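You operate a simulated robot arm through the tools that you are given. There is no shell and no other tool.

You are at the controls of a simulated robot arm. One attempt, no reset.

JOB
Start the boiler: pump water up to the green band, then switch on; open the steam valve at green pressure.
Fine: shut the feed valve after pumping.

The check looks at the end state, three seconds after you hand in, the way a careful person would. Anything else that was tipped, shoved, dropped, spilled or broken makes it a failure.

ROBOT AND FRAMES
A 6-joint arm with a two-finger gripper, fixed in place. Base frame: the origin is on the floor under the middle of its stand, x ahead of it, y to its left, z up. Readings come in cm, rad, newtons and seconds.
It reaches about 157.2 cm from its shoulder. Its first joint turns from -2.897 to 2.897 rad. Payload 2.45 kg.
The tool frame sits at the grasp point between the pads (the TCP): z along the fingers, y along the line on which they close. The tips reach 2 cm beyond it. The gripper opens to 14 cm; its body begins 16.8 cm behind the TCP.
Orientation is that of the tool frame in the base frame, as a unit quaternion [x, y, z, w]. With the fingers straight down and closing along the base's y, the tool's x points along the base's -x, its y along +y and its z along -z.

CONTROLS
- The arm moves only by the tool move_arm. Its arguments are lists of equal length, an entry for each row: "linear": the shift along the tool's x, y, z in cm, a list of three; "rot": the turn, a rotation vector about the tool's x, y, z in rad, a list of three. In form: {"linear": [[tx, ty, tz], ...], "rot": [[rx, ry, rz], ...]}. A call has 1 to 20 rows; each row is the pose to reach, as a shift and turn from the pose commanded when the call began, along the tool's axes at that moment. "claw" is the opening, from 0 (shut) to 1 (fully open), set as the call begins (left out, the last holds). Each row takes 0.2 s and may step no farther than 5 cm and 0.15 rad from the row before; otherwise, or with a gripper value out of range, the whole call is refused. Where a pose cannot be reached the arm comes as near as it can. A force on the tool above 90 N (or 10 N above the force at the start of the call, whichever is more), or a blocked arm, ends the call early, and 0.2 s more pass. Each finger travels about 4.5 cm/s and halts on what it meets, pressing with about 25 N; the grip force reading is that of the motor and also rises with nothing between the fingers. The clock runs only during rows and for 0.2 s after the last one: add rows that repeat a pose to give the fingers time. The reply holds the time, the measured pose of the TCP, the force on the tool along the base axes, the opening and the grip force, in the units named above and with some noise, with the torque about the TCP (base axes, N m) and any sound that the robot's microphone picked up.
- Cameras (640 x 400 px; columns grow to the right, rows downward): "scene" is fixed at [3.48, -65.96, 135.08]; the picture's right is [0.98, -0.18, 0.00], its down [-0.03, -0.17, -0.98] and it looks along [0.17, 0.97, -0.18] (base axes); focal length 314 px, centre (320, 200). "wrist" rides on the gripper at [7.8, 1.1, -20.9] in the tool frame; the picture's right is [-0.14, 0.99, 0.00], its down [-0.92, -0.13, -0.37] and it looks along [-0.37, -0.05, 0.93] (tool axes); focal length 280 px, centre (320, 200). There is no depth. A picture from a camera that has moved, and an enlarged one, comes with that camera's place and axes in the base frame and with its lens. The place of the scene camera against the robot may be out by one fixed shift of up to 2.5 cm in any direction.
- get_image(camera): a new picture of that camera. It takes no simulated time.
- zoom(camera, box): a new picture of the part [left, top, right, bottom] of that camera's present view, enlarged. It takes no simulated time.
- close_job(): hands the job in; it is judged then, once.

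Nothing tells you positions but the pictures and the camera data. Unless the task says otherwise, let go and move clear before handing in.

The tools are called after "Request:" by a JSON object that holds its "name" and its "arguments". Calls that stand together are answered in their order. move_arm: Moves the arm, as the interface text tells. Its arguments: {"type":"object","properties":{"linear":{"type":"array","items":{"type":"array","items":{"type":"number"}}},"rot":{"type":"array","items":{"type":"array","items":{"type":"number"}}},"claw":{"type":"number"}},"required":["linear","rot"]} The other tools are called the same way: get_image (camera) takes a picture; zoom (camera, box) takes an enlarged picture of a part of a camera's view; close_job () hands the job in.

At the start:

```text
clock: 0.0
tool_pos: [23.21, 51.55, 138.4]
orientation: [0.001, 1.0, 0.0, 0.0]
force: [0.8, 0.2, 0.6]
wrist_torque: [-0.03, 0.0, -0.02]
finger_gap: 14.0
grasp_force: 0.0
```

scene: 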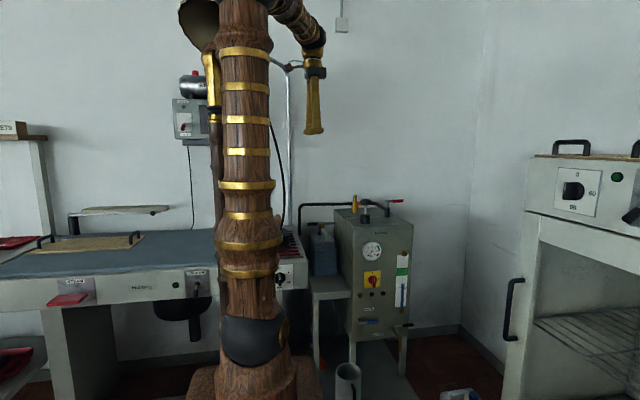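
wrist: 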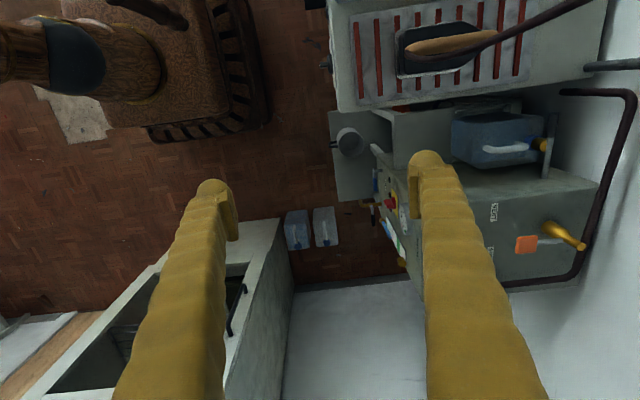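

I see a grey boiler unit with a gauge, red/yellow switch and sight glass to the right of the arm stand in the scene view, with a water container beside it. I'll zoom in on it from both cameras first to identify the controls.

Request:
{"name": "zoom", "arguments": {"camera": "scene", "box": [290, 180, 430, 360]}}

Request:
{"name": "zoom", "arguments": {"camera": "scene", "box": [340, 220, 420, 270]}}

Request:
{"name": "zoom", "arguments": {"camera": "scene", "box": [340, 255, 420, 345]}}

Request:
{"name": "zoom", "arguments": {"camera": "wrist", "box": [320, 60, 640, 300]}}

Request:
{"name": "zoom", "arguments": {"camera": "scene", "box": [290, 180, 410, 250]}}

```text
2.22 times, centred on (360, 270) of scene
camera zoom: at [3.48, -65.96, 135.08], right [0.98, -0.18, 0.0], down [-0.03, -0.17, -0.98], along [0.17, 0.97, -0.18], focal length 698 px, centre (231, 44)
```

zoom: 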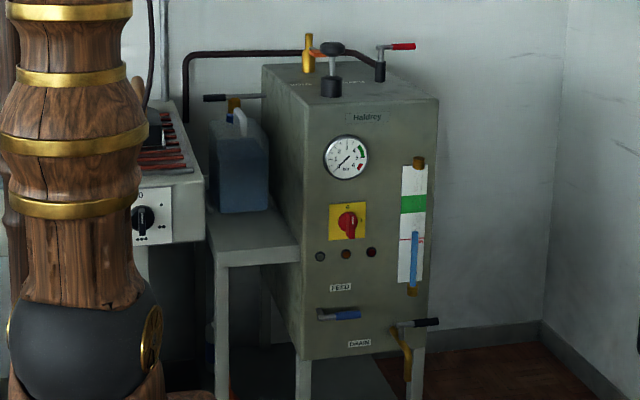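

```text
8.00 times, centred on (380, 245) of scene
camera zoom: at [3.48, -65.96, 135.08], right [0.98, -0.18, 0.0], down [-0.03, -0.17, -0.98], along [0.17, 0.97, -0.18], focal length 2511 px, centre (-160, -160)
```

zoom: 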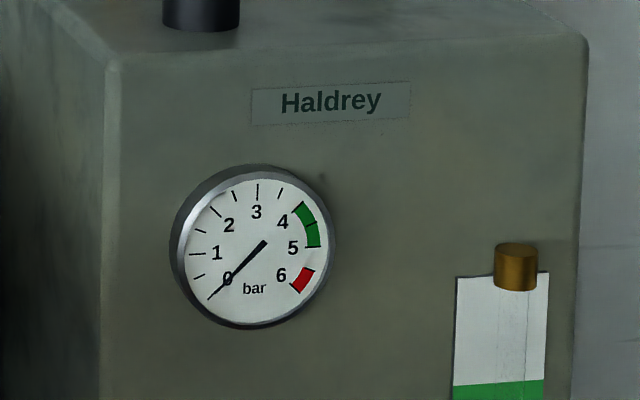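

```text
4.44 times, centred on (380, 300) of scene
camera zoom: at [3.48, -65.96, 135.08], right [0.98, -0.18, 0.0], down [-0.03, -0.17, -0.98], along [0.17, 0.97, -0.18], focal length 1395 px, centre (53, -244)
```

zoom: 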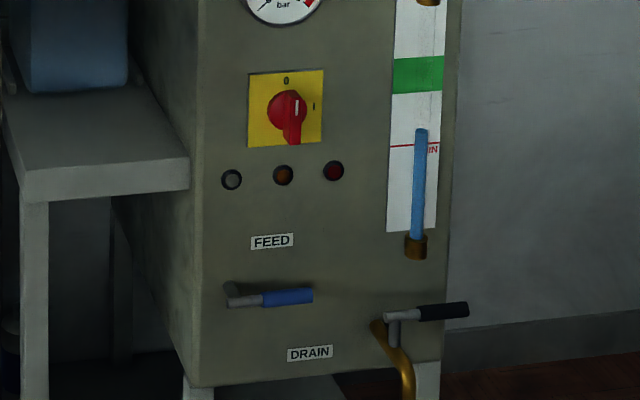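

```text
1.67 times, centred on (480, 180) of wrist
camera zoom: at [15.52, 52.68, 159.18], right [0.14, 0.99, 0.0], down [0.92, -0.13, 0.37], along [0.37, -0.05, -0.93], focal length 467 px, centre (53, 233)
```

zoom: 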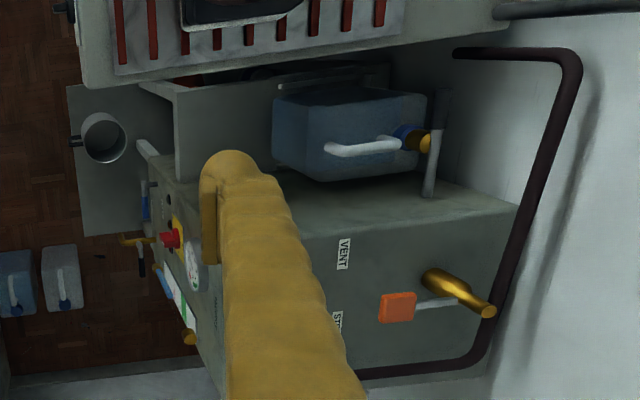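

```text
5.33 times, centred on (350, 215) of scene
camera zoom: at [3.48, -65.96, 135.08], right [0.98, -0.18, 0.0], down [-0.03, -0.17, -0.98], along [0.17, 0.97, -0.18], focal length 1674 px, centre (160, 120)
```

zoom: 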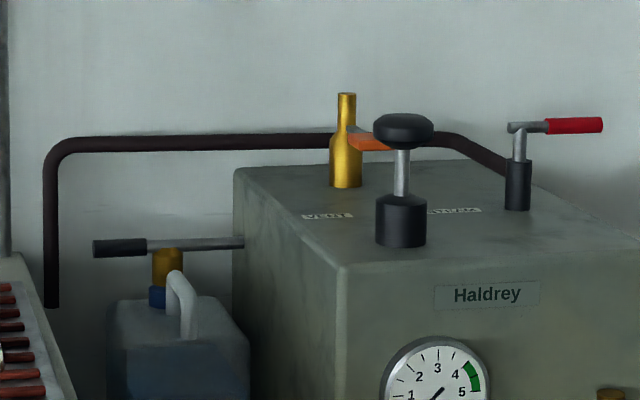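

The boiler stands at about x≈50, y≈80–105, with its top near z≈98. The front has FEED (blue lever), DRAIN, a rotary switch, a sight glass and a gauge; a pump-like lever sticks out on the left, and a mushroom knob, a safety valve and the red steam lever are on top. I'll move the arm sideways at the same height for a closer look from above.

Request:
{"name": "move_arm", "arguments": {"linear": [[-1, 4.5, 0], [-2, 9, 0], [-3, 13.5, 0], [-4, 18, 0], [-5, 22, 0], [-6, 26, 0], [-6, 26, 0]], "rot": [[0, 0, 0], [0, 0, 0], [0, 0, 0], [0, 0, 0], [0, 0, 0], [0, 0, 0], [0, 0, 0]]}}

Request:
{"name": "get_image", "arguments": {"camera": "wrist"}}

Request:
{"name": "get_image", "arguments": {"camera": "scene"}}

```text
clock: 1.6
tool_pos: [29.26, 77.81, 138.26]
orientation: [0.001, 1.0, 0.0, 0.0]
force: [-0.5, -0.2, -0.2]
wrist_torque: [0.04, 0.0, -0.01]
finger_gap: 14.03
grasp_force: 0.0
```

```text
taken
camera wrist: at [21.59, 79.04, 159.14], right [0.14, 0.99, 0.0], down [0.92, -0.13, 0.37], along [0.36, -0.05, -0.93], focal length 280 px, centre (320, 200)
```

wrist: 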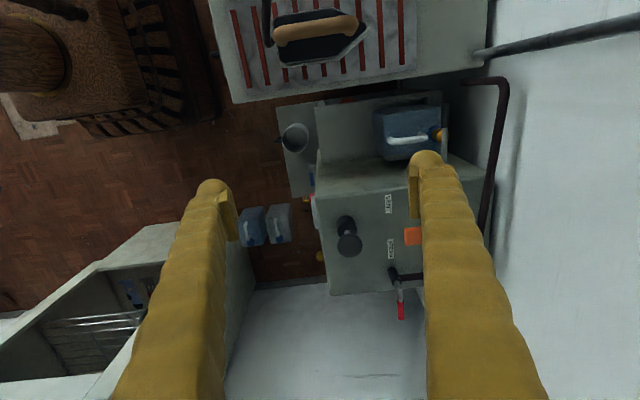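

```text
taken
```

scene: 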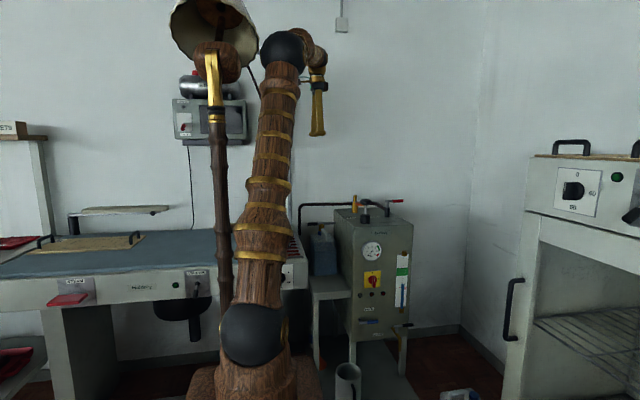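

Now I can see the boiler's top from above: VENT and STEAM labels, the mushroom knob near the front, the red steam lever at the right and the orange safety lever. I'll zoom in on these.

Request:
{"name": "zoom", "arguments": {"camera": "wrist", "box": [270, 90, 510, 330]}}

Request:
{"name": "zoom", "arguments": {"camera": "wrist", "box": [300, 180, 430, 330]}}

Request:
{"name": "zoom", "arguments": {"camera": "wrist", "box": [350, 80, 480, 180]}}

Request:
{"name": "zoom", "arguments": {"camera": "scene", "box": [160, 0, 340, 130]}}

```text
1.67 times, centred on (390, 210) of wrist
camera zoom: at [21.59, 79.04, 159.14], right [0.14, 0.99, 0.0], down [0.92, -0.13, 0.37], along [0.36, -0.05, -0.93], focal length 467 px, centre (203, 183)
```

zoom: 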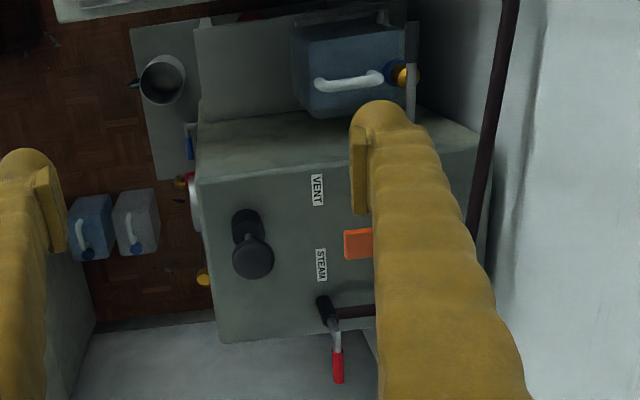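

```text
2.67 times, centred on (365, 255) of wrist
camera zoom: at [21.59, 79.04, 159.14], right [0.14, 0.99, 0.0], down [0.92, -0.13, 0.37], along [0.36, -0.05, -0.93], focal length 748 px, centre (200, 53)
```

zoom: 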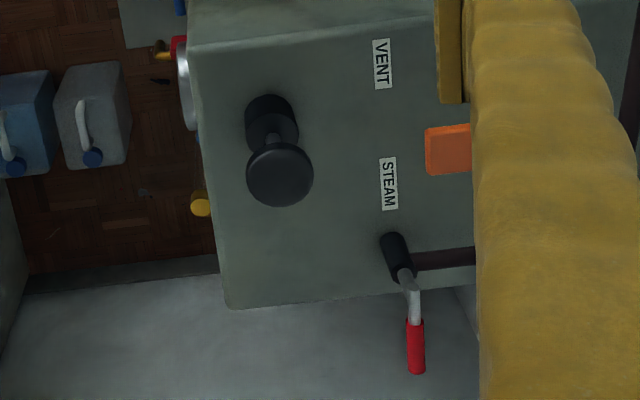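

```text
4.00 times, centred on (415, 130) of wrist
camera zoom: at [21.59, 79.04, 159.14], right [0.14, 0.99, 0.0], down [0.92, -0.13, 0.37], along [0.36, -0.05, -0.93], focal length 1122 px, centre (-60, 480)
```

zoom: 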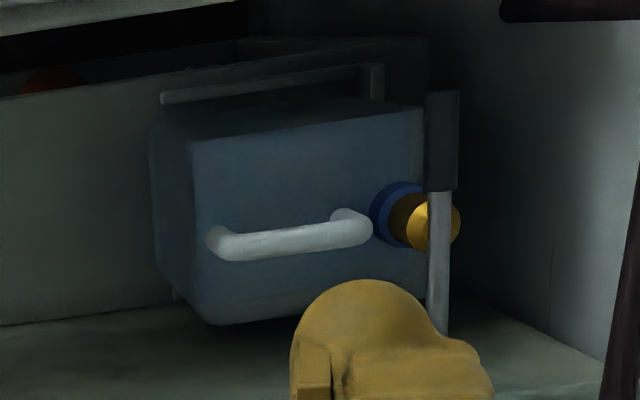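

```text
3.08 times, centred on (250, 65) of scene
camera zoom: at [3.48, -65.96, 135.08], right [0.98, -0.18, 0.0], down [-0.03, -0.17, -0.98], along [0.17, 0.97, -0.18], focal length 966 px, centre (535, 615)
```

zoom: 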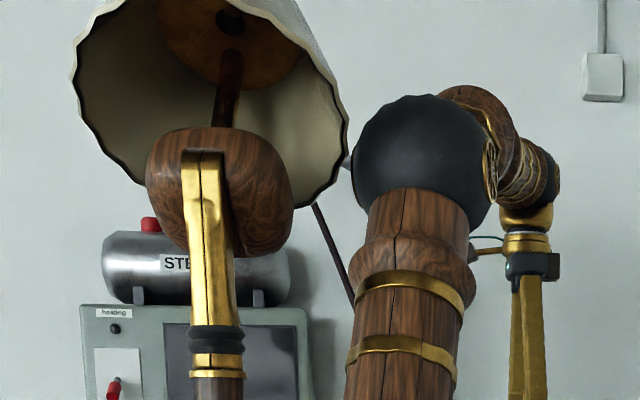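

The mushroom knob is at about (52, 81, 107) and the steam lever pivot at about (68, 91.5, 104) with its red handle pointing +x. Before moving in front of the boiler I'll check where the oven and loose items are.

Request:
{"name": "zoom", "arguments": {"camera": "wrist", "box": [0, 180, 340, 400]}}

Request:
{"name": "zoom", "arguments": {"camera": "scene", "box": [420, 120, 640, 400]}}

Request:
{"name": "zoom", "arguments": {"camera": "scene", "box": [350, 264, 395, 292]}}

Request:
{"name": "zoom", "arguments": {"camera": "scene", "box": [350, 300, 420, 345]}}

```text
1.82 times, centred on (170, 290) of wrist
camera zoom: at [21.59, 79.04, 159.14], right [0.14, 0.99, 0.0], down [0.92, -0.13, 0.37], along [0.36, -0.05, -0.93], focal length 510 px, centre (593, 36)
```

zoom: 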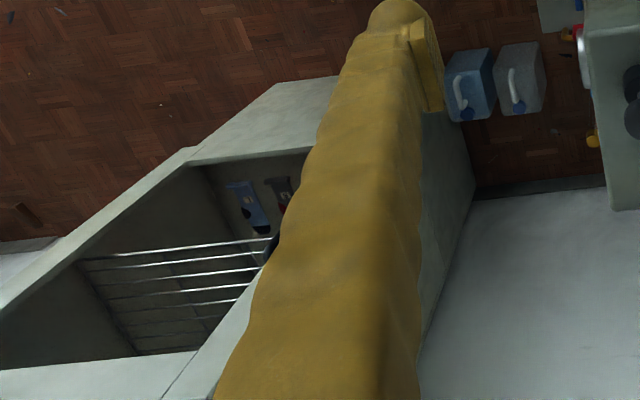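

```text
1.43 times, centred on (530, 260) of scene
camera zoom: at [3.48, -65.96, 135.08], right [0.98, -0.18, 0.0], down [-0.03, -0.17, -0.98], along [0.17, 0.97, -0.18], focal length 448 px, centre (20, 114)
```

zoom: 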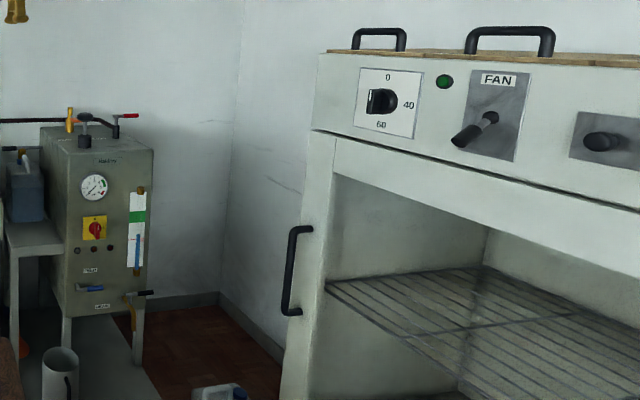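

```text
14.22 times, centred on (372, 278) of scene
camera zoom: at [3.48, -65.96, 135.08], right [0.98, -0.18, 0.0], down [-0.03, -0.17, -0.98], along [0.17, 0.97, -0.18], focal length 4464 px, centre (-427, -909)
```

zoom: 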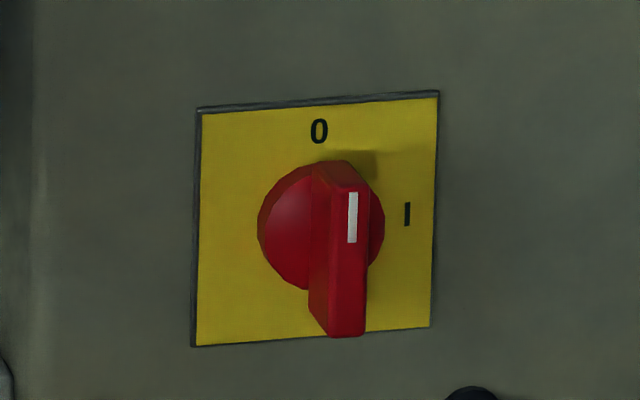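

```text
8.89 times, centred on (385, 322) of scene
camera zoom: at [3.48, -65.96, 135.08], right [0.98, -0.18, 0.0], down [-0.03, -0.17, -0.98], along [0.17, 0.97, -0.18], focal length 2790 px, centre (-258, -889)
```

zoom: 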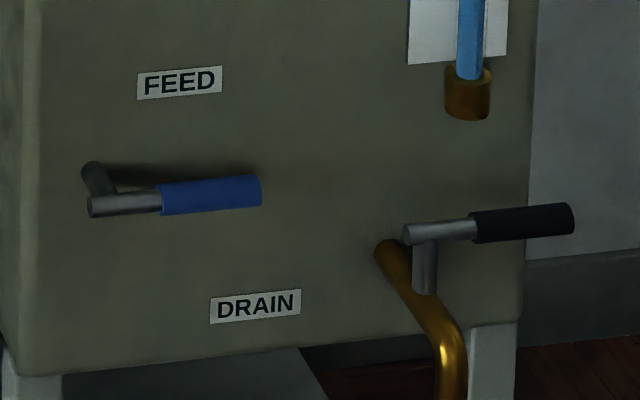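

The switch's white mark points at 0 with "I" at the right; FEED has a blue lever with its pivot on the left, and DRAIN a black lever on a brass tap. The oven is well off to the right (x>85), so I'll swing the gripper to horizontal, pointing at the boiler front, for a close look.

Request:
{"name": "move_arm", "arguments": {"linear": [[-1.2, -2.5, 3.3], [-2.4, -5, 6.6], [-3.6, -7.5, 9.9], [-4.8, -10, 13.2], [-6, -12.5, 16.5], [-7.2, -15, 19.8], [-8.4, -17.5, 23.1], [-9.6, -20, 26.4], [-10.8, -22.5, 29.7], [-12, -25, 33], [-13.2, -27.5, 36.3], [-14.4, -30, 39.6], [-15.6, -32.5, 42.9], [-15.6, -32.5, 42.9]], "rot": [[-0.1208, 0, 0], [-0.2417, 0, 0], [-0.3625, 0, 0], [-0.4833, 0, 0], [-0.6042, 0, 0], [-0.725, 0, 0], [-0.8458, 0, 0], [-0.9666, 0, 0], [-1.0875, 0, 0], [-1.2083, 0, 0], [-1.3291, 0, 0], [-1.45, 0, 0], [-1.5708, 0, 0], [-1.5708, 0, 0]]}}

Request:
{"name": "get_image", "arguments": {"camera": "wrist"}}

Request:
{"name": "get_image", "arguments": {"camera": "scene"}}

```text
clock: 4.6
tool_pos: [47.15, 45.58, 95.82]
orientation: [-0.001, 0.707, 0.707, 0.0]
force: [0.5, 0.8, -0.2]
wrist_torque: [-0.04, 0.0, 0.02]
finger_gap: 14.0
grasp_force: 0.0
out of reach, approached as far as the arm can: row 12, 13, 14
```

```text
taken
camera wrist: at [39.52, 24.71, 96.84], right [0.14, 0.0, 0.99], down [0.92, -0.37, -0.13], along [0.36, 0.93, -0.05], focal length 280 px, centre (320, 200)
```

wrist: 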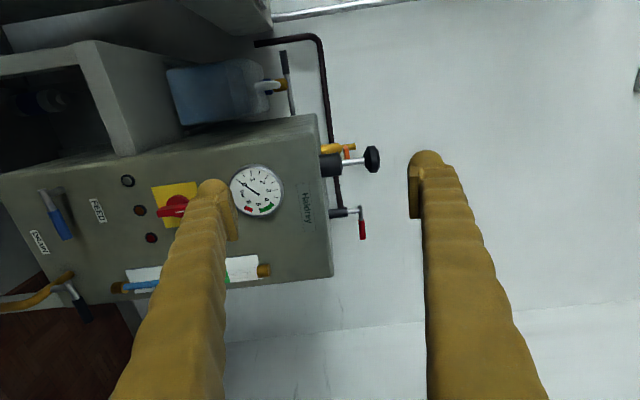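

```text
taken
```

scene: 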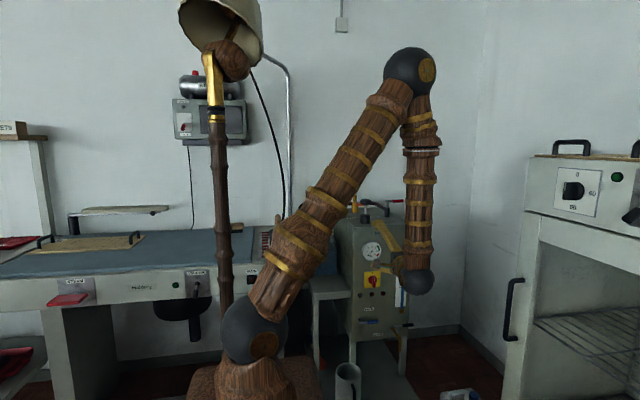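

The gripper is now horizontal and the wrist camera sees the whole boiler front (picture right is up, picture down is +x). I'll zoom in on the controls.

Request:
{"name": "zoom", "arguments": {"camera": "wrist", "box": [0, 130, 340, 340]}}

Request:
{"name": "zoom", "arguments": {"camera": "wrist", "box": [0, 160, 140, 330]}}

Request:
{"name": "zoom", "arguments": {"camera": "wrist", "box": [160, 30, 400, 180]}}

Request:
{"name": "zoom", "arguments": {"camera": "wrist", "box": [290, 120, 410, 250]}}

```text
1.88 times, centred on (170, 235) of wrist
camera zoom: at [39.52, 24.71, 96.84], right [0.14, 0.0, 0.99], down [0.92, -0.37, -0.13], along [0.36, 0.93, -0.05], focal length 528 px, centre (602, 134)
```

zoom: 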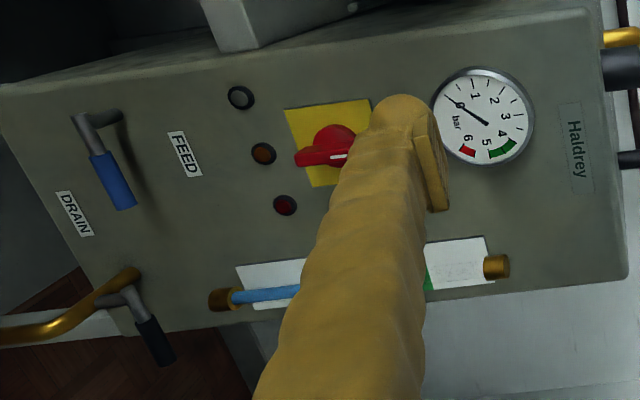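

```text
2.35 times, centred on (70, 245) of wrist
camera zoom: at [39.52, 24.71, 96.84], right [0.14, 0.0, 0.99], down [0.92, -0.37, -0.13], along [0.36, 0.93, -0.05], focal length 660 px, centre (908, 94)
```

zoom: 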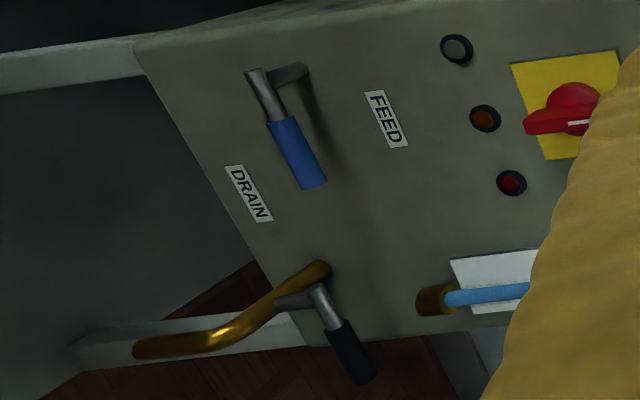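

```text
2.67 times, centred on (280, 105) of wrist
camera zoom: at [39.52, 24.71, 96.84], right [0.14, 0.0, 0.99], down [0.92, -0.37, -0.13], along [0.36, 0.93, -0.05], focal length 748 px, centre (427, 453)
```

zoom: 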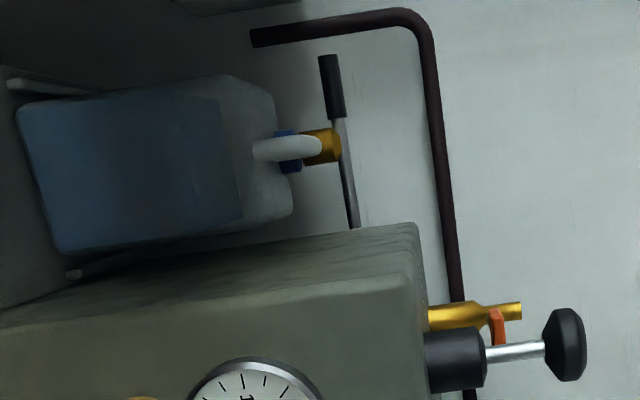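

```text
3.08 times, centred on (350, 185) of wrist
camera zoom: at [39.52, 24.71, 96.84], right [0.14, 0.0, 0.99], down [0.92, -0.37, -0.13], along [0.36, 0.93, -0.05], focal length 863 px, centre (228, 246)
```

zoom: 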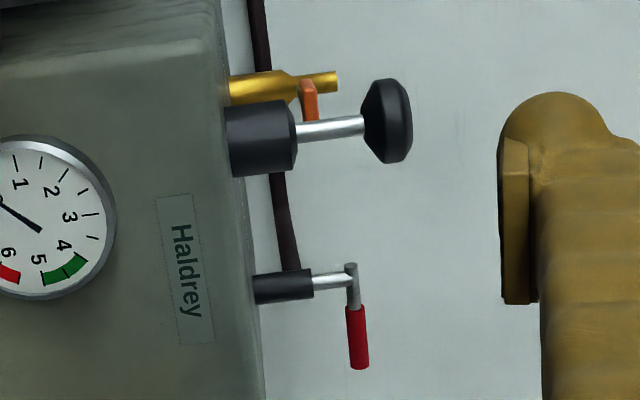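

The mushroom on top looks like a plunger, and behind the jug there is a lever with a black grip over a brass cylinder at about (28–45, 109, 87.5). I need a closer look at that lever to tell which one is the pump, so I'll move to a tilted view above the jug.

Request:
{"name": "move_arm", "arguments": {"linear": [[2, 4, 0], [4, 8, 0], [6, 12, 0], [8, 16, 0], [10, 20, 0], [12, 24, 0], [14, 26, 3], [16, 26, 7], [18, 26, 11], [20, 26, 15], [22, 26, 19], [24, 26, 23], [25, 26, 27.5], [25, 26, 32], [25, 26, 36.5], [25, 26, 40], [25, 26, 40]], "rot": [[0.12, 0, 0], [0.24, 0, 0], [0.36, 0, 0], [0.48, 0, 0], [0.6, 0, 0], [0.72, 0, 0], [0.84, 0, 0], [0.96, 0, 0], [1.0, 0, 0], [1.0, 0, 0], [1.0, 0, 0], [1.0, 0, 0], [1.0, 0, 0], [1.0, 0, 0], [1.0, 0, 0], [1.0, 0, 0], [1.0, 0, 0]]}}

Request:
{"name": "get_image", "arguments": {"camera": "wrist"}}

Request:
{"name": "get_image", "arguments": {"camera": "scene"}}

```text
clock: 8.4
tool_pos: [20.57, 80.93, 133.18]
orientation: [-0.003, 0.939, 0.344, 0.018]
force: [-0.6, -0.7, -0.3]
wrist_torque: [0.06, 0.01, 0.0]
finger_gap: 14.01
grasp_force: 0.1
out of reach, approached as far as the arm can: row 1
stopped in row 17: the arm was blocked; the commanded pose is now the measured one
```

```text
taken
camera wrist: at [12.16, 68.4, 149.53], right [0.12, 0.76, 0.64], down [0.91, -0.34, 0.23], along [0.4, 0.56, -0.73], focal length 280 px, centre (320, 200)
```

wrist: 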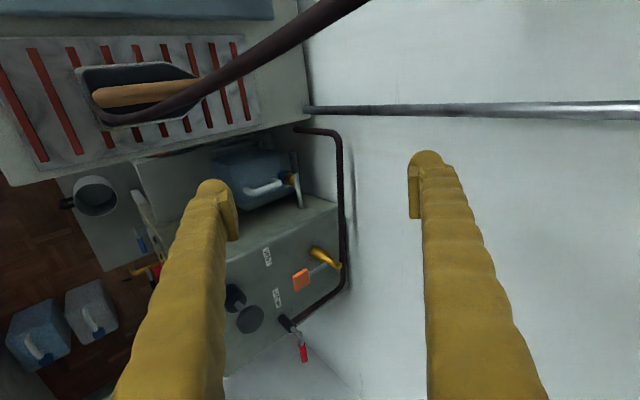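

```text
taken
```

scene: 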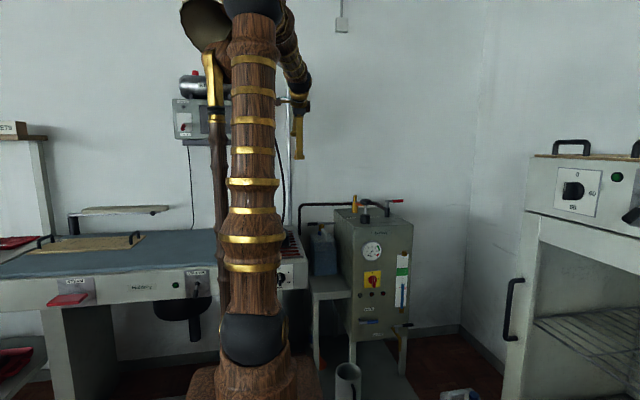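

The arm was blocked at about (20.6, 80.9, 133.2) with nothing pressing on the tool, so something touched farther up the arm, possibly the lamp beside it. I'll look closely before moving.

Request:
{"name": "zoom", "arguments": {"camera": "scene", "box": [150, 0, 350, 125]}}

Request:
{"name": "zoom", "arguments": {"camera": "wrist", "box": [180, 110, 360, 260]}}

Request:
{"name": "zoom", "arguments": {"camera": "wrist", "box": [0, 0, 420, 140]}}

Request:
{"name": "zoom", "arguments": {"camera": "scene", "box": [150, 100, 350, 350]}}

```text
3.20 times, centred on (250, 62) of scene
camera zoom: at [3.48, -65.96, 135.08], right [0.98, -0.18, 0.0], down [-0.03, -0.17, -0.98], along [0.17, 0.97, -0.18], focal length 1004 px, centre (544, 640)
```

zoom: 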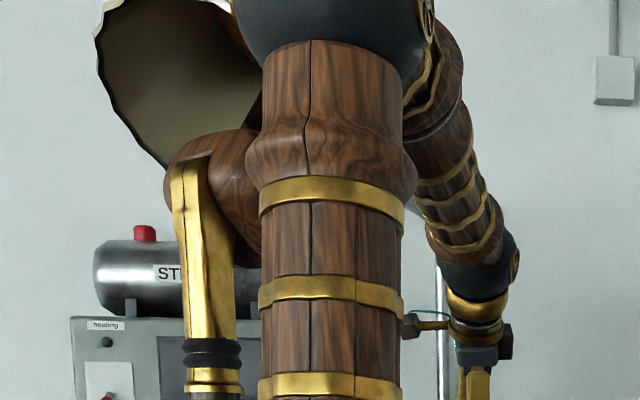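

```text
2.67 times, centred on (270, 185) of wrist
camera zoom: at [12.16, 68.4, 149.53], right [0.12, 0.76, 0.64], down [0.91, -0.34, 0.23], along [0.4, 0.56, -0.73], focal length 748 px, centre (453, 240)
```

zoom: 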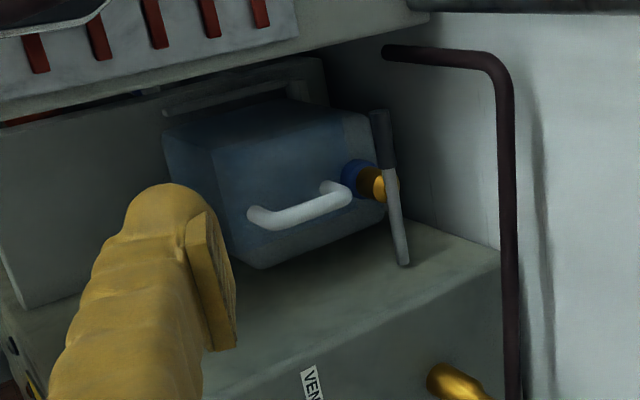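

```text
1.52 times, centred on (210, 70) of wrist
camera zoom: at [12.16, 68.4, 149.53], right [0.12, 0.76, 0.64], down [0.91, -0.34, 0.23], along [0.4, 0.56, -0.73], focal length 427 px, centre (488, 398)
```

zoom: 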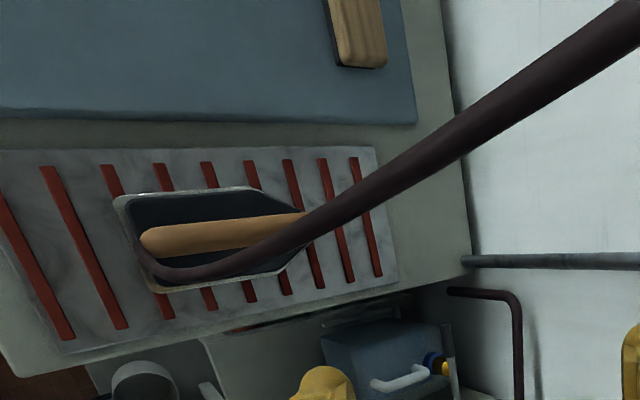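

```text
1.60 times, centred on (250, 225) of scene
camera zoom: at [3.48, -65.96, 135.08], right [0.98, -0.18, 0.0], down [-0.03, -0.17, -0.98], along [0.17, 0.97, -0.18], focal length 502 px, centre (432, 160)
```

zoom: 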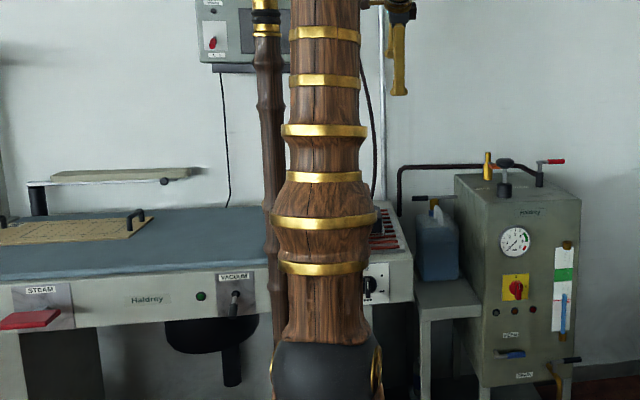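

The wrist image shows an iron with a hose rising to a post at about (19.5, 115), and the lamp head near my elbow. Before deciding which part is the pump, I'll zoom further on the jug, the lever and the left side of the boiler.

Request:
{"name": "zoom", "arguments": {"camera": "scene", "box": [300, 215, 360, 255]}}

Request:
{"name": "zoom", "arguments": {"camera": "scene", "box": [300, 220, 360, 340]}}

Request:
{"name": "zoom", "arguments": {"camera": "wrist", "box": [240, 140, 320, 220]}}

Request:
{"name": "zoom", "arguments": {"camera": "wrist", "box": [220, 220, 360, 370]}}

```text
10.00 times, centred on (330, 235) of scene
camera zoom: at [3.48, -65.96, 135.08], right [0.98, -0.18, 0.0], down [-0.03, -0.17, -0.98], along [0.17, 0.97, -0.18], focal length 3139 px, centre (220, -150)
```

zoom: 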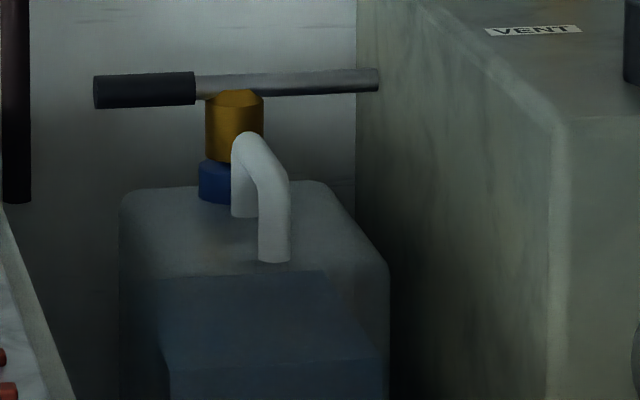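

```text
3.33 times, centred on (330, 280) of scene
camera zoom: at [3.48, -65.96, 135.08], right [0.98, -0.18, 0.0], down [-0.03, -0.17, -0.98], along [0.17, 0.97, -0.18], focal length 1046 px, centre (287, -67)
```

zoom: 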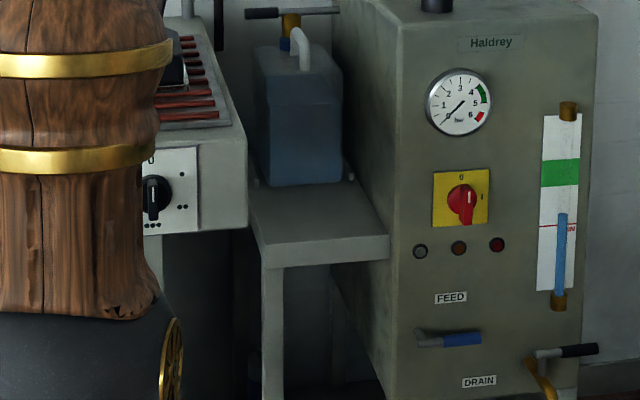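

```text
5.00 times, centred on (280, 180) of wrist
camera zoom: at [12.16, 68.4, 149.53], right [0.12, 0.76, 0.64], down [0.91, -0.34, 0.23], along [0.4, 0.56, -0.73], focal length 1402 px, centre (520, 300)
```

zoom: 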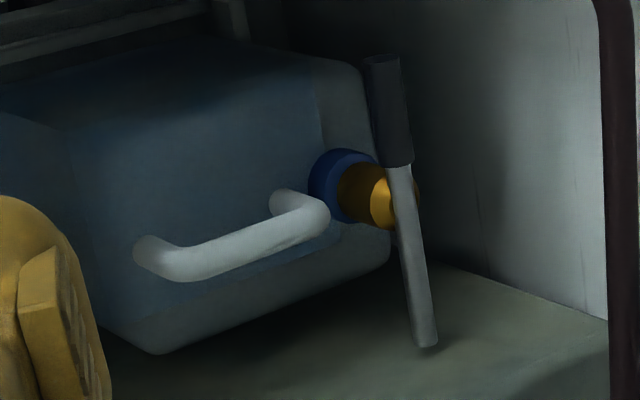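

```text
2.67 times, centred on (290, 295) of wrist
camera zoom: at [12.16, 68.4, 149.53], right [0.12, 0.76, 0.64], down [0.91, -0.34, 0.23], along [0.4, 0.56, -0.73], focal length 748 px, centre (400, -53)
```

zoom: 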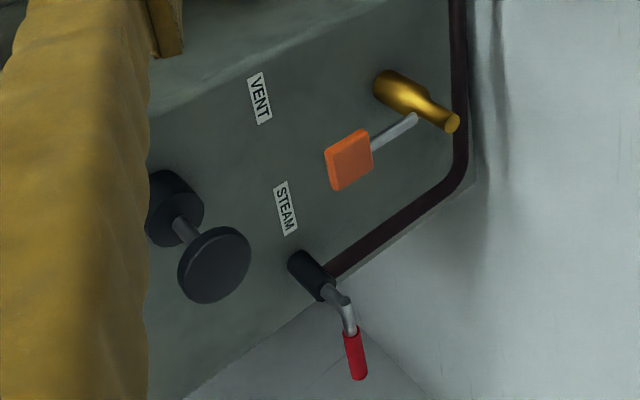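

The brass piece with its long lever seems to sit on the jug and reach the boiler's side, while VENT and STEAM label the orange pad and the red lever. The mushroom at about (52.5, 80.5, top z≈107.5) is an unlabeled plunger. I'll back away from whatever blocked the arm and move +x to stand above the mushroom, pointing straight down.

Request:
{"name": "move_arm", "arguments": {"linear": [[-4.5, 0.04, -0.09], [-9, 0.08, -0.18], [-13.5, 0.12, -0.27], [-18, 0.16, -0.36], [-22.5, 0.2, -0.45], [-27, 0.24, -0.54], [-31.97, 0.28, -0.62], [-31.97, 0.28, -0.62]], "rot": [[0.1, 0.0052, 0.0009], [0.2, 0.0105, 0.0018], [0.3, 0.0157, 0.0026], [0.4, 0.021, 0.0034], [0.5, 0.0262, 0.0043], [0.6, 0.0314, 0.0052], [0.702, 0.0367, 0.006], [0.702, 0.0367, 0.006]]}}

Request:
{"name": "get_image", "arguments": {"camera": "wrist"}}

Request:
{"name": "get_image", "arguments": {"camera": "scene"}}

```text
clock: 10.2
tool_pos: [52.33, 80.82, 134.44]
orientation: [0.0, 1.0, -0.006, 0.001]
force: [-0.6, 0.1, 0.2]
wrist_torque: [-0.04, 0.01, -0.03]
finger_gap: 13.97
grasp_force: 0.0
```

```text
taken
camera wrist: at [44.61, 81.99, 155.3], right [0.14, 0.99, -0.01], down [0.92, -0.12, 0.37], along [0.36, -0.06, -0.93], focal length 280 px, centre (320, 200)
```

wrist: 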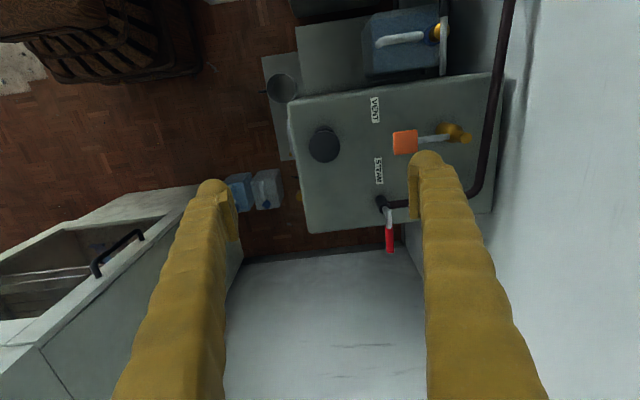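

```text
taken
```

scene: 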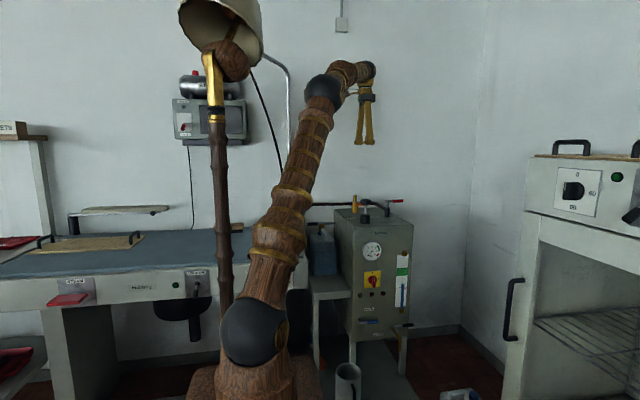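

I'm now directly above the boiler with a clear view of its top; the knob measures about 6 cm wide at (53, 81). I'll shut the fingers and descend to just above it, then press gently to find out whether it is the pump plunger.

Request:
{"name": "move_arm", "arguments": {"linear": [[-0.1, 0, 4.4], [-0.2, 0, 8.8], [-0.4, 0, 13.2], [-0.5, 0, 17.6], [-0.5, 0, 22], [-0.5, 0, 22], [-0.5, 0, 22], [-0.5, 0, 22], [-0.5, 0, 22]], "rot": [[0, 0, 0], [0, 0, 0], [0, 0, 0], [0, 0, 0], [0, 0, 0], [0, 0, 0], [0, 0, 0], [0, 0, 0], [0, 0, 0]], "claw": 0}}

Request:
{"name": "get_image", "arguments": {"camera": "wrist"}}

Request:
{"name": "zoom", "arguments": {"camera": "scene", "box": [320, 160, 430, 260]}}

```text
clock: 12.2
tool_pos: [52.71, 80.84, 112.19]
orientation: [0.0, 1.0, -0.004, 0.0]
force: [-0.4, 0.2, 0.1]
wrist_torque: [-0.01, 0.0, 0.01]
finger_gap: 0.01
grasp_force: 25.0
```

```text
taken
camera wrist: at [45.08, 81.98, 133.07], right [0.14, 0.99, -0.01], down [0.92, -0.12, 0.37], along [0.36, -0.06, -0.93], focal length 280 px, centre (320, 200)
```

wrist: 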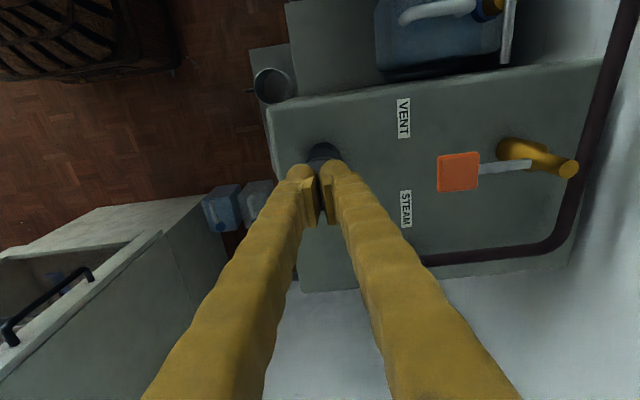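

```text
4.00 times, centred on (375, 210) of scene
camera zoom: at [3.48, -65.96, 135.08], right [0.98, -0.18, 0.0], down [-0.03, -0.17, -0.98], along [0.17, 0.97, -0.18], focal length 1255 px, centre (100, 160)
```

zoom: 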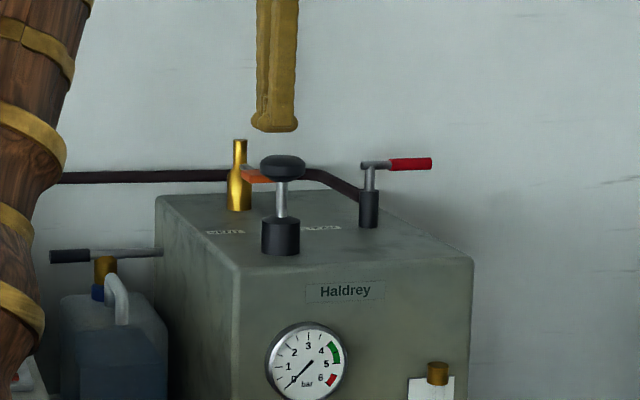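

The fingertips are about 3 cm above the knob and roughly 1 cm short in x. I'll shift a little and press down in small steps, watching the force.

Request:
{"name": "move_arm", "arguments": {"linear": [[-0.8, 0, 1.5], [-0.8, 0, 2.8], [-0.8, 0, 3.5], [-0.8, 0, 4.2]], "rot": [[0, 0, 0], [0, 0, 0], [0, 0, 0], [0, 0, 0]]}}

Request:
{"name": "zoom", "arguments": {"camera": "scene", "box": [320, 160, 430, 320]}}

```text
clock: 13.2
tool_pos: [53.93, 80.78, 108.17]
orientation: [0.0, 1.0, -0.004, 0.001]
force: [1.6, 1.5, 4.6]
wrist_torque: [0.07, -0.04, -0.01]
finger_gap: 0.0
grasp_force: 29.2
```

```text
2.50 times, centred on (375, 240) of scene
camera zoom: at [3.48, -65.96, 135.08], right [0.98, -0.18, 0.0], down [-0.03, -0.17, -0.98], along [0.17, 0.97, -0.18], focal length 785 px, centre (182, 100)
```

zoom: 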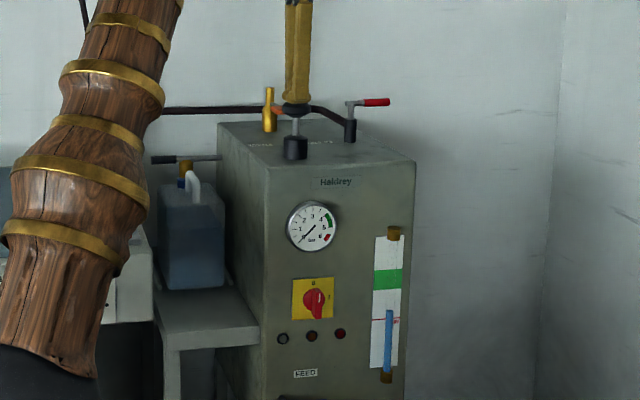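

The knob gives under only about 5 N, so it is a sliding plunger. I'll press it further down through its stroke.

Request:
{"name": "move_arm", "arguments": {"linear": [[0, 0, 0.8], [0, 0, 1.6], [0, 0, 2.4], [0, 0, 3.0]], "rot": [[0, 0, 0], [0, 0, 0], [0, 0, 0], [0, 0, 0]]}}

Request:
{"name": "zoom", "arguments": {"camera": "scene", "box": [320, 190, 420, 250]}}

Request:
{"name": "zoom", "arguments": {"camera": "scene", "box": [380, 245, 420, 315]}}

```text
clock: 14.2
tool_pos: [53.77, 80.6, 105.1]
orientation: [0.0, 1.0, -0.005, 0.0]
force: [2.9, -0.5, 9.6]
wrist_torque: [0.06, -0.1, -0.01]
finger_gap: 0.62
grasp_force: 29.6
```

```text
6.40 times, centred on (370, 220) of scene
camera zoom: at [3.48, -65.96, 135.08], right [0.98, -0.18, 0.0], down [-0.03, -0.17, -0.98], along [0.17, 0.97, -0.18], focal length 2009 px, centre (0, 72)
```

zoom: 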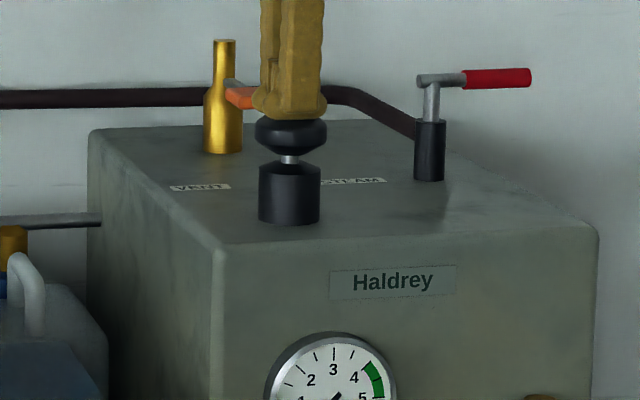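

```text
5.71 times, centred on (400, 280) of scene
camera zoom: at [3.48, -65.96, 135.08], right [0.98, -0.18, 0.0], down [-0.03, -0.17, -0.98], along [0.17, 0.97, -0.18], focal length 1794 px, centre (-137, -257)
```

zoom: 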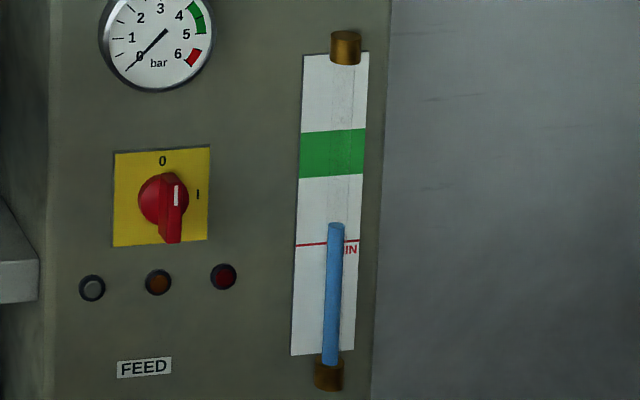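

The plunger went down about 4 cm with under 10 N, and the water level hasn't changed so far. I'll lift off to see whether it springs back.

Request:
{"name": "move_arm", "arguments": {"linear": [[0, 0, -2], [0, 0, -4], [0, 0, -7], [0, 0, -7]], "rot": [[0, 0, 0], [0, 0, 0], [0, 0, 0], [0, 0, 0]]}}

Request:
{"name": "zoom", "arguments": {"camera": "scene", "box": [320, 190, 420, 250]}}

Request:
{"name": "zoom", "arguments": {"camera": "scene", "box": [380, 245, 420, 315]}}

```text
clock: 15.2
tool_pos: [53.82, 80.87, 112.15]
orientation: [-0.001, 1.0, -0.005, 0.0]
force: [-0.2, -0.4, -0.6]
wrist_torque: [0.03, 0.01, 0.02]
finger_gap: 0.0
grasp_force: 29.1
```

```text
6.40 times, centred on (370, 220) of scene
camera zoom: at [3.48, -65.96, 135.08], right [0.98, -0.18, 0.0], down [-0.03, -0.17, -0.98], along [0.17, 0.97, -0.18], focal length 2009 px, centre (0, 72)
```

zoom: 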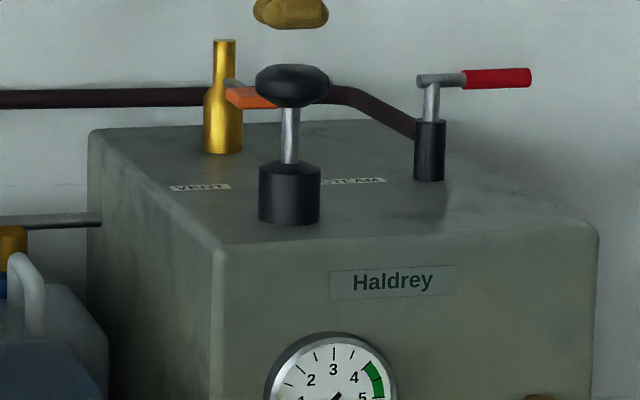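

```text
5.71 times, centred on (400, 280) of scene
camera zoom: at [3.48, -65.96, 135.08], right [0.98, -0.18, 0.0], down [-0.03, -0.17, -0.98], along [0.17, 0.97, -0.18], focal length 1794 px, centre (-137, -257)
```

zoom: 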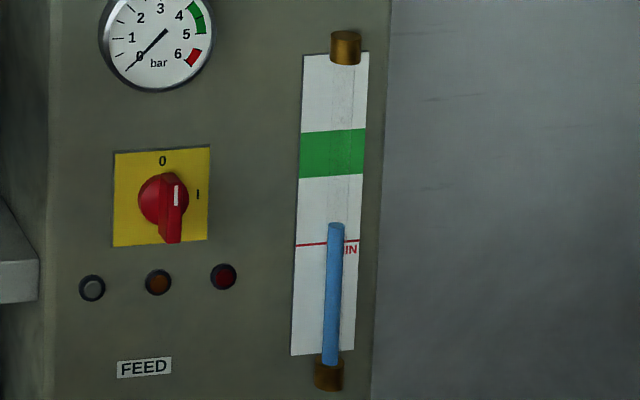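

The knob springs back, so it is the pump plunger. The level did not rise, so the feed valve must be shut now. I'll retreat, turn the gripper to horizontal and go down to the blue FEED lever at about x 50–58.6, y 71, z 46.

Request:
{"name": "move_arm", "arguments": {"linear": [[0, 0, -4], [0, 0, -8], [0, -3, -12], [0, -6, -12], [0, -9, -12], [0, -12, -12], [0, -15, -10], [0, -18, -7], [0, -21, -4], [0, -24, -1], [0, -27, 2], [0, -30, 5], [0, -33, 8], [0, -36, 11], [0, -36, 11]], "rot": [[0, 0, 0], [0, 0, 0], [0, 0, 0], [-0.1428, 0, 0], [-0.2856, 0, 0], [-0.4284, 0, 0], [-0.5712, 0, 0], [-0.714, 0, 0], [-0.8568, 0, 0], [-0.9996, 0, 0], [-1.1424, 0, 0], [-1.2852, 0, 0], [-1.428, 0, 0], [-1.5708, 0, 0], [-1.5708, 0, 0]]}}

Request:
{"name": "get_image", "arguments": {"camera": "scene"}}

```text
clock: 18.4
tool_pos: [53.76, 44.8, 101.67]
orientation: [0.0, 0.711, 0.703, 0.0]
force: [0.2, -0.2, 0.3]
wrist_torque: [0.0, -0.03, 0.0]
finger_gap: 0.0
grasp_force: 29.7
```

```text
taken
```

scene: 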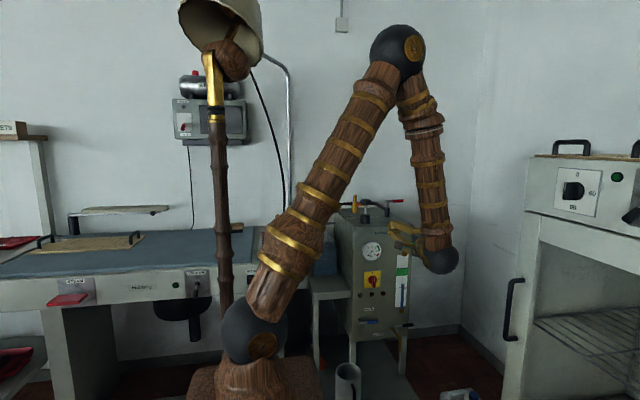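

I'm in front of the boiler pointing +y. Now I'll lower toward the FEED lever's height, still well back from the panel.

Request:
{"name": "move_arm", "arguments": {"linear": [[-0.3, -4.6, 0], [-0.6, -9.2, 0], [-0.9, -13.8, 0], [-1.2, -18.4, 0], [-1.5, -23, 0], [-1.8, -27.6, 0], [-2.1, -32.2, 0], [-2.4, -36.8, 0], [-2.6, -41.4, 0], [-2.7, -45.5, 0], [-2.7, -45.5, 0]], "rot": [[0, 0, 0], [0, 0, 0], [0, 0, 0], [0, 0, 0], [0, 0, 0], [0, 0, 0], [0, 0, 0], [0, 0, 0], [0, 0, 0], [0, 0, 0], [0, 0, 0]]}}

Request:
{"name": "get_image", "arguments": {"camera": "wrist"}}

Request:
{"name": "get_image", "arguments": {"camera": "scene"}}

```text
clock: 20.8
tool_pos: [56.5, 44.31, 56.16]
orientation: [0.0, 0.71, 0.704, -0.001]
force: [0.1, -0.1, -0.7]
wrist_torque: [0.01, 0.01, 0.0]
finger_gap: 0.03
grasp_force: 29.4
```

```text
taken
camera wrist: at [48.86, 23.37, 57.29], right [0.14, 0.01, 0.99], down [0.92, -0.37, -0.13], along [0.36, 0.93, -0.06], focal length 280 px, centre (320, 200)
```

wrist: 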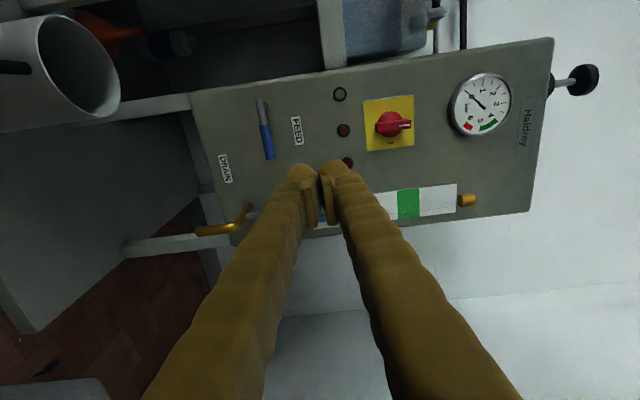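

```text
taken
```

scene: 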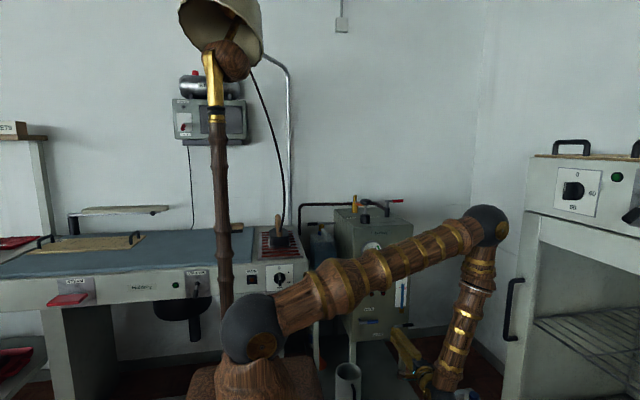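

I'm at z≈56 in front of the panel with the FEED lever visible at the left of the wrist view. I'll zoom in to fix its position precisely.

Request:
{"name": "zoom", "arguments": {"camera": "wrist", "box": [200, 80, 320, 260]}}

Request:
{"name": "zoom", "arguments": {"camera": "wrist", "box": [300, 60, 500, 240]}}

```text
2.22 times, centred on (260, 170) of wrist
camera zoom: at [48.86, 23.37, 57.29], right [0.14, 0.01, 0.99], down [0.92, -0.37, -0.13], along [0.36, 0.93, -0.06], focal length 623 px, centre (453, 267)
```

zoom: 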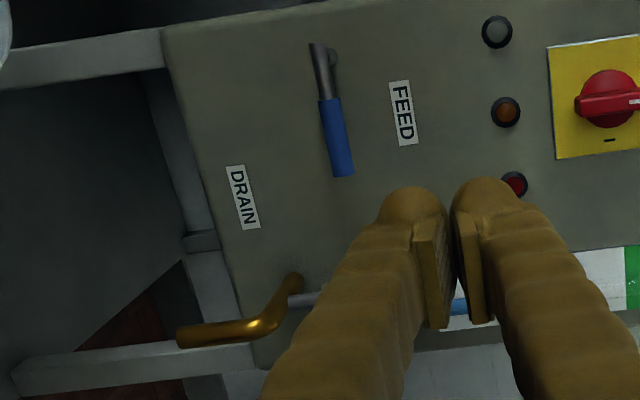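

```text
2.22 times, centred on (400, 150) of wrist
camera zoom: at [48.86, 23.37, 57.29], right [0.14, 0.01, 0.99], down [0.92, -0.37, -0.13], along [0.36, 0.93, -0.06], focal length 623 px, centre (142, 311)
```

zoom: 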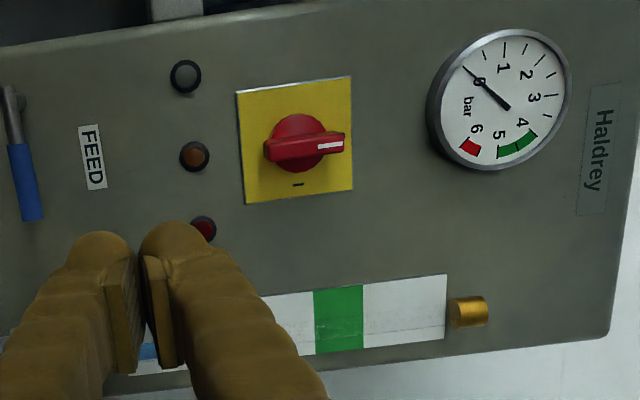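

The FEED lever lies along x from 49.5 (pivot) to 58.6 at z≈47, y≈70.5. I'll bring the closed fingers forward just above the blue grip, then press down gently.

Request:
{"name": "move_arm", "arguments": {"linear": [[0.1, -0.6, 4.3], [0.2, -1.2, 8.6], [0.3, -1.8, 12.9], [0.4, -2.4, 17.2], [0.5, -3, 21.5], [0.5, -3.4, 25.5], [0.5, -3.4, 25.5]], "rot": [[0, 0, 0], [0, 0, 0], [0, 0, 0], [0, 0, 0], [0, 0, 0], [0, 0, 0], [0, 0, 0]]}}

Request:
{"name": "get_image", "arguments": {"camera": "wrist"}}

Request:
{"name": "zoom", "arguments": {"camera": "scene", "box": [330, 280, 430, 350]}}

```text
clock: 22.4
tool_pos: [55.83, 69.9, 52.09]
orientation: [-0.001, 0.71, 0.704, 0.0]
force: [0.3, 0.3, 0.0]
wrist_torque: [-0.01, 0.0, 0.02]
finger_gap: 0.02
grasp_force: 29.7
```

```text
taken
camera wrist: at [48.19, 49.08, 53.32], right [0.14, 0.01, 0.99], down [0.92, -0.37, -0.13], along [0.36, 0.93, -0.06], focal length 280 px, centre (320, 200)
```

wrist: 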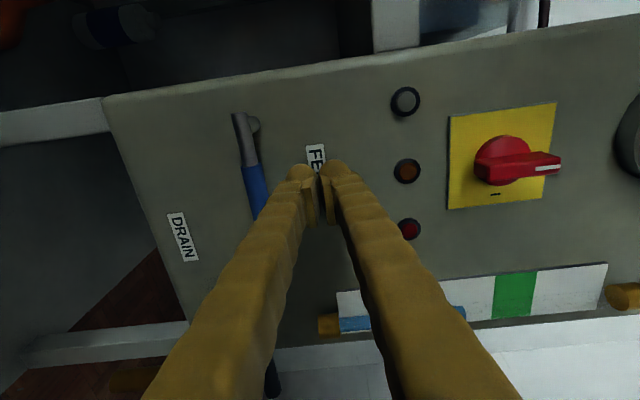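

```text
5.71 times, centred on (380, 315) of scene
camera zoom: at [3.48, -65.96, 135.08], right [0.98, -0.18, 0.0], down [-0.03, -0.17, -0.98], along [0.17, 0.97, -0.18], focal length 1794 px, centre (-23, -457)
```

zoom: 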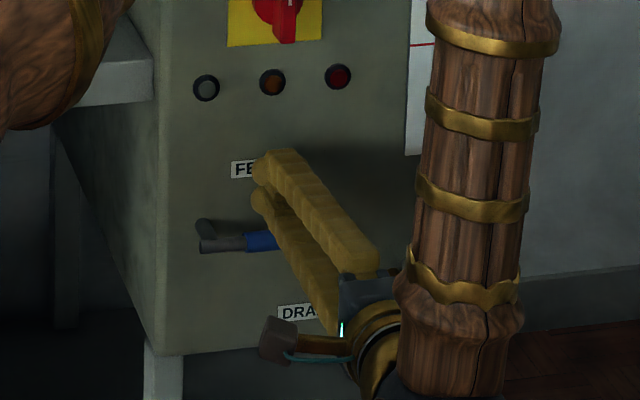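

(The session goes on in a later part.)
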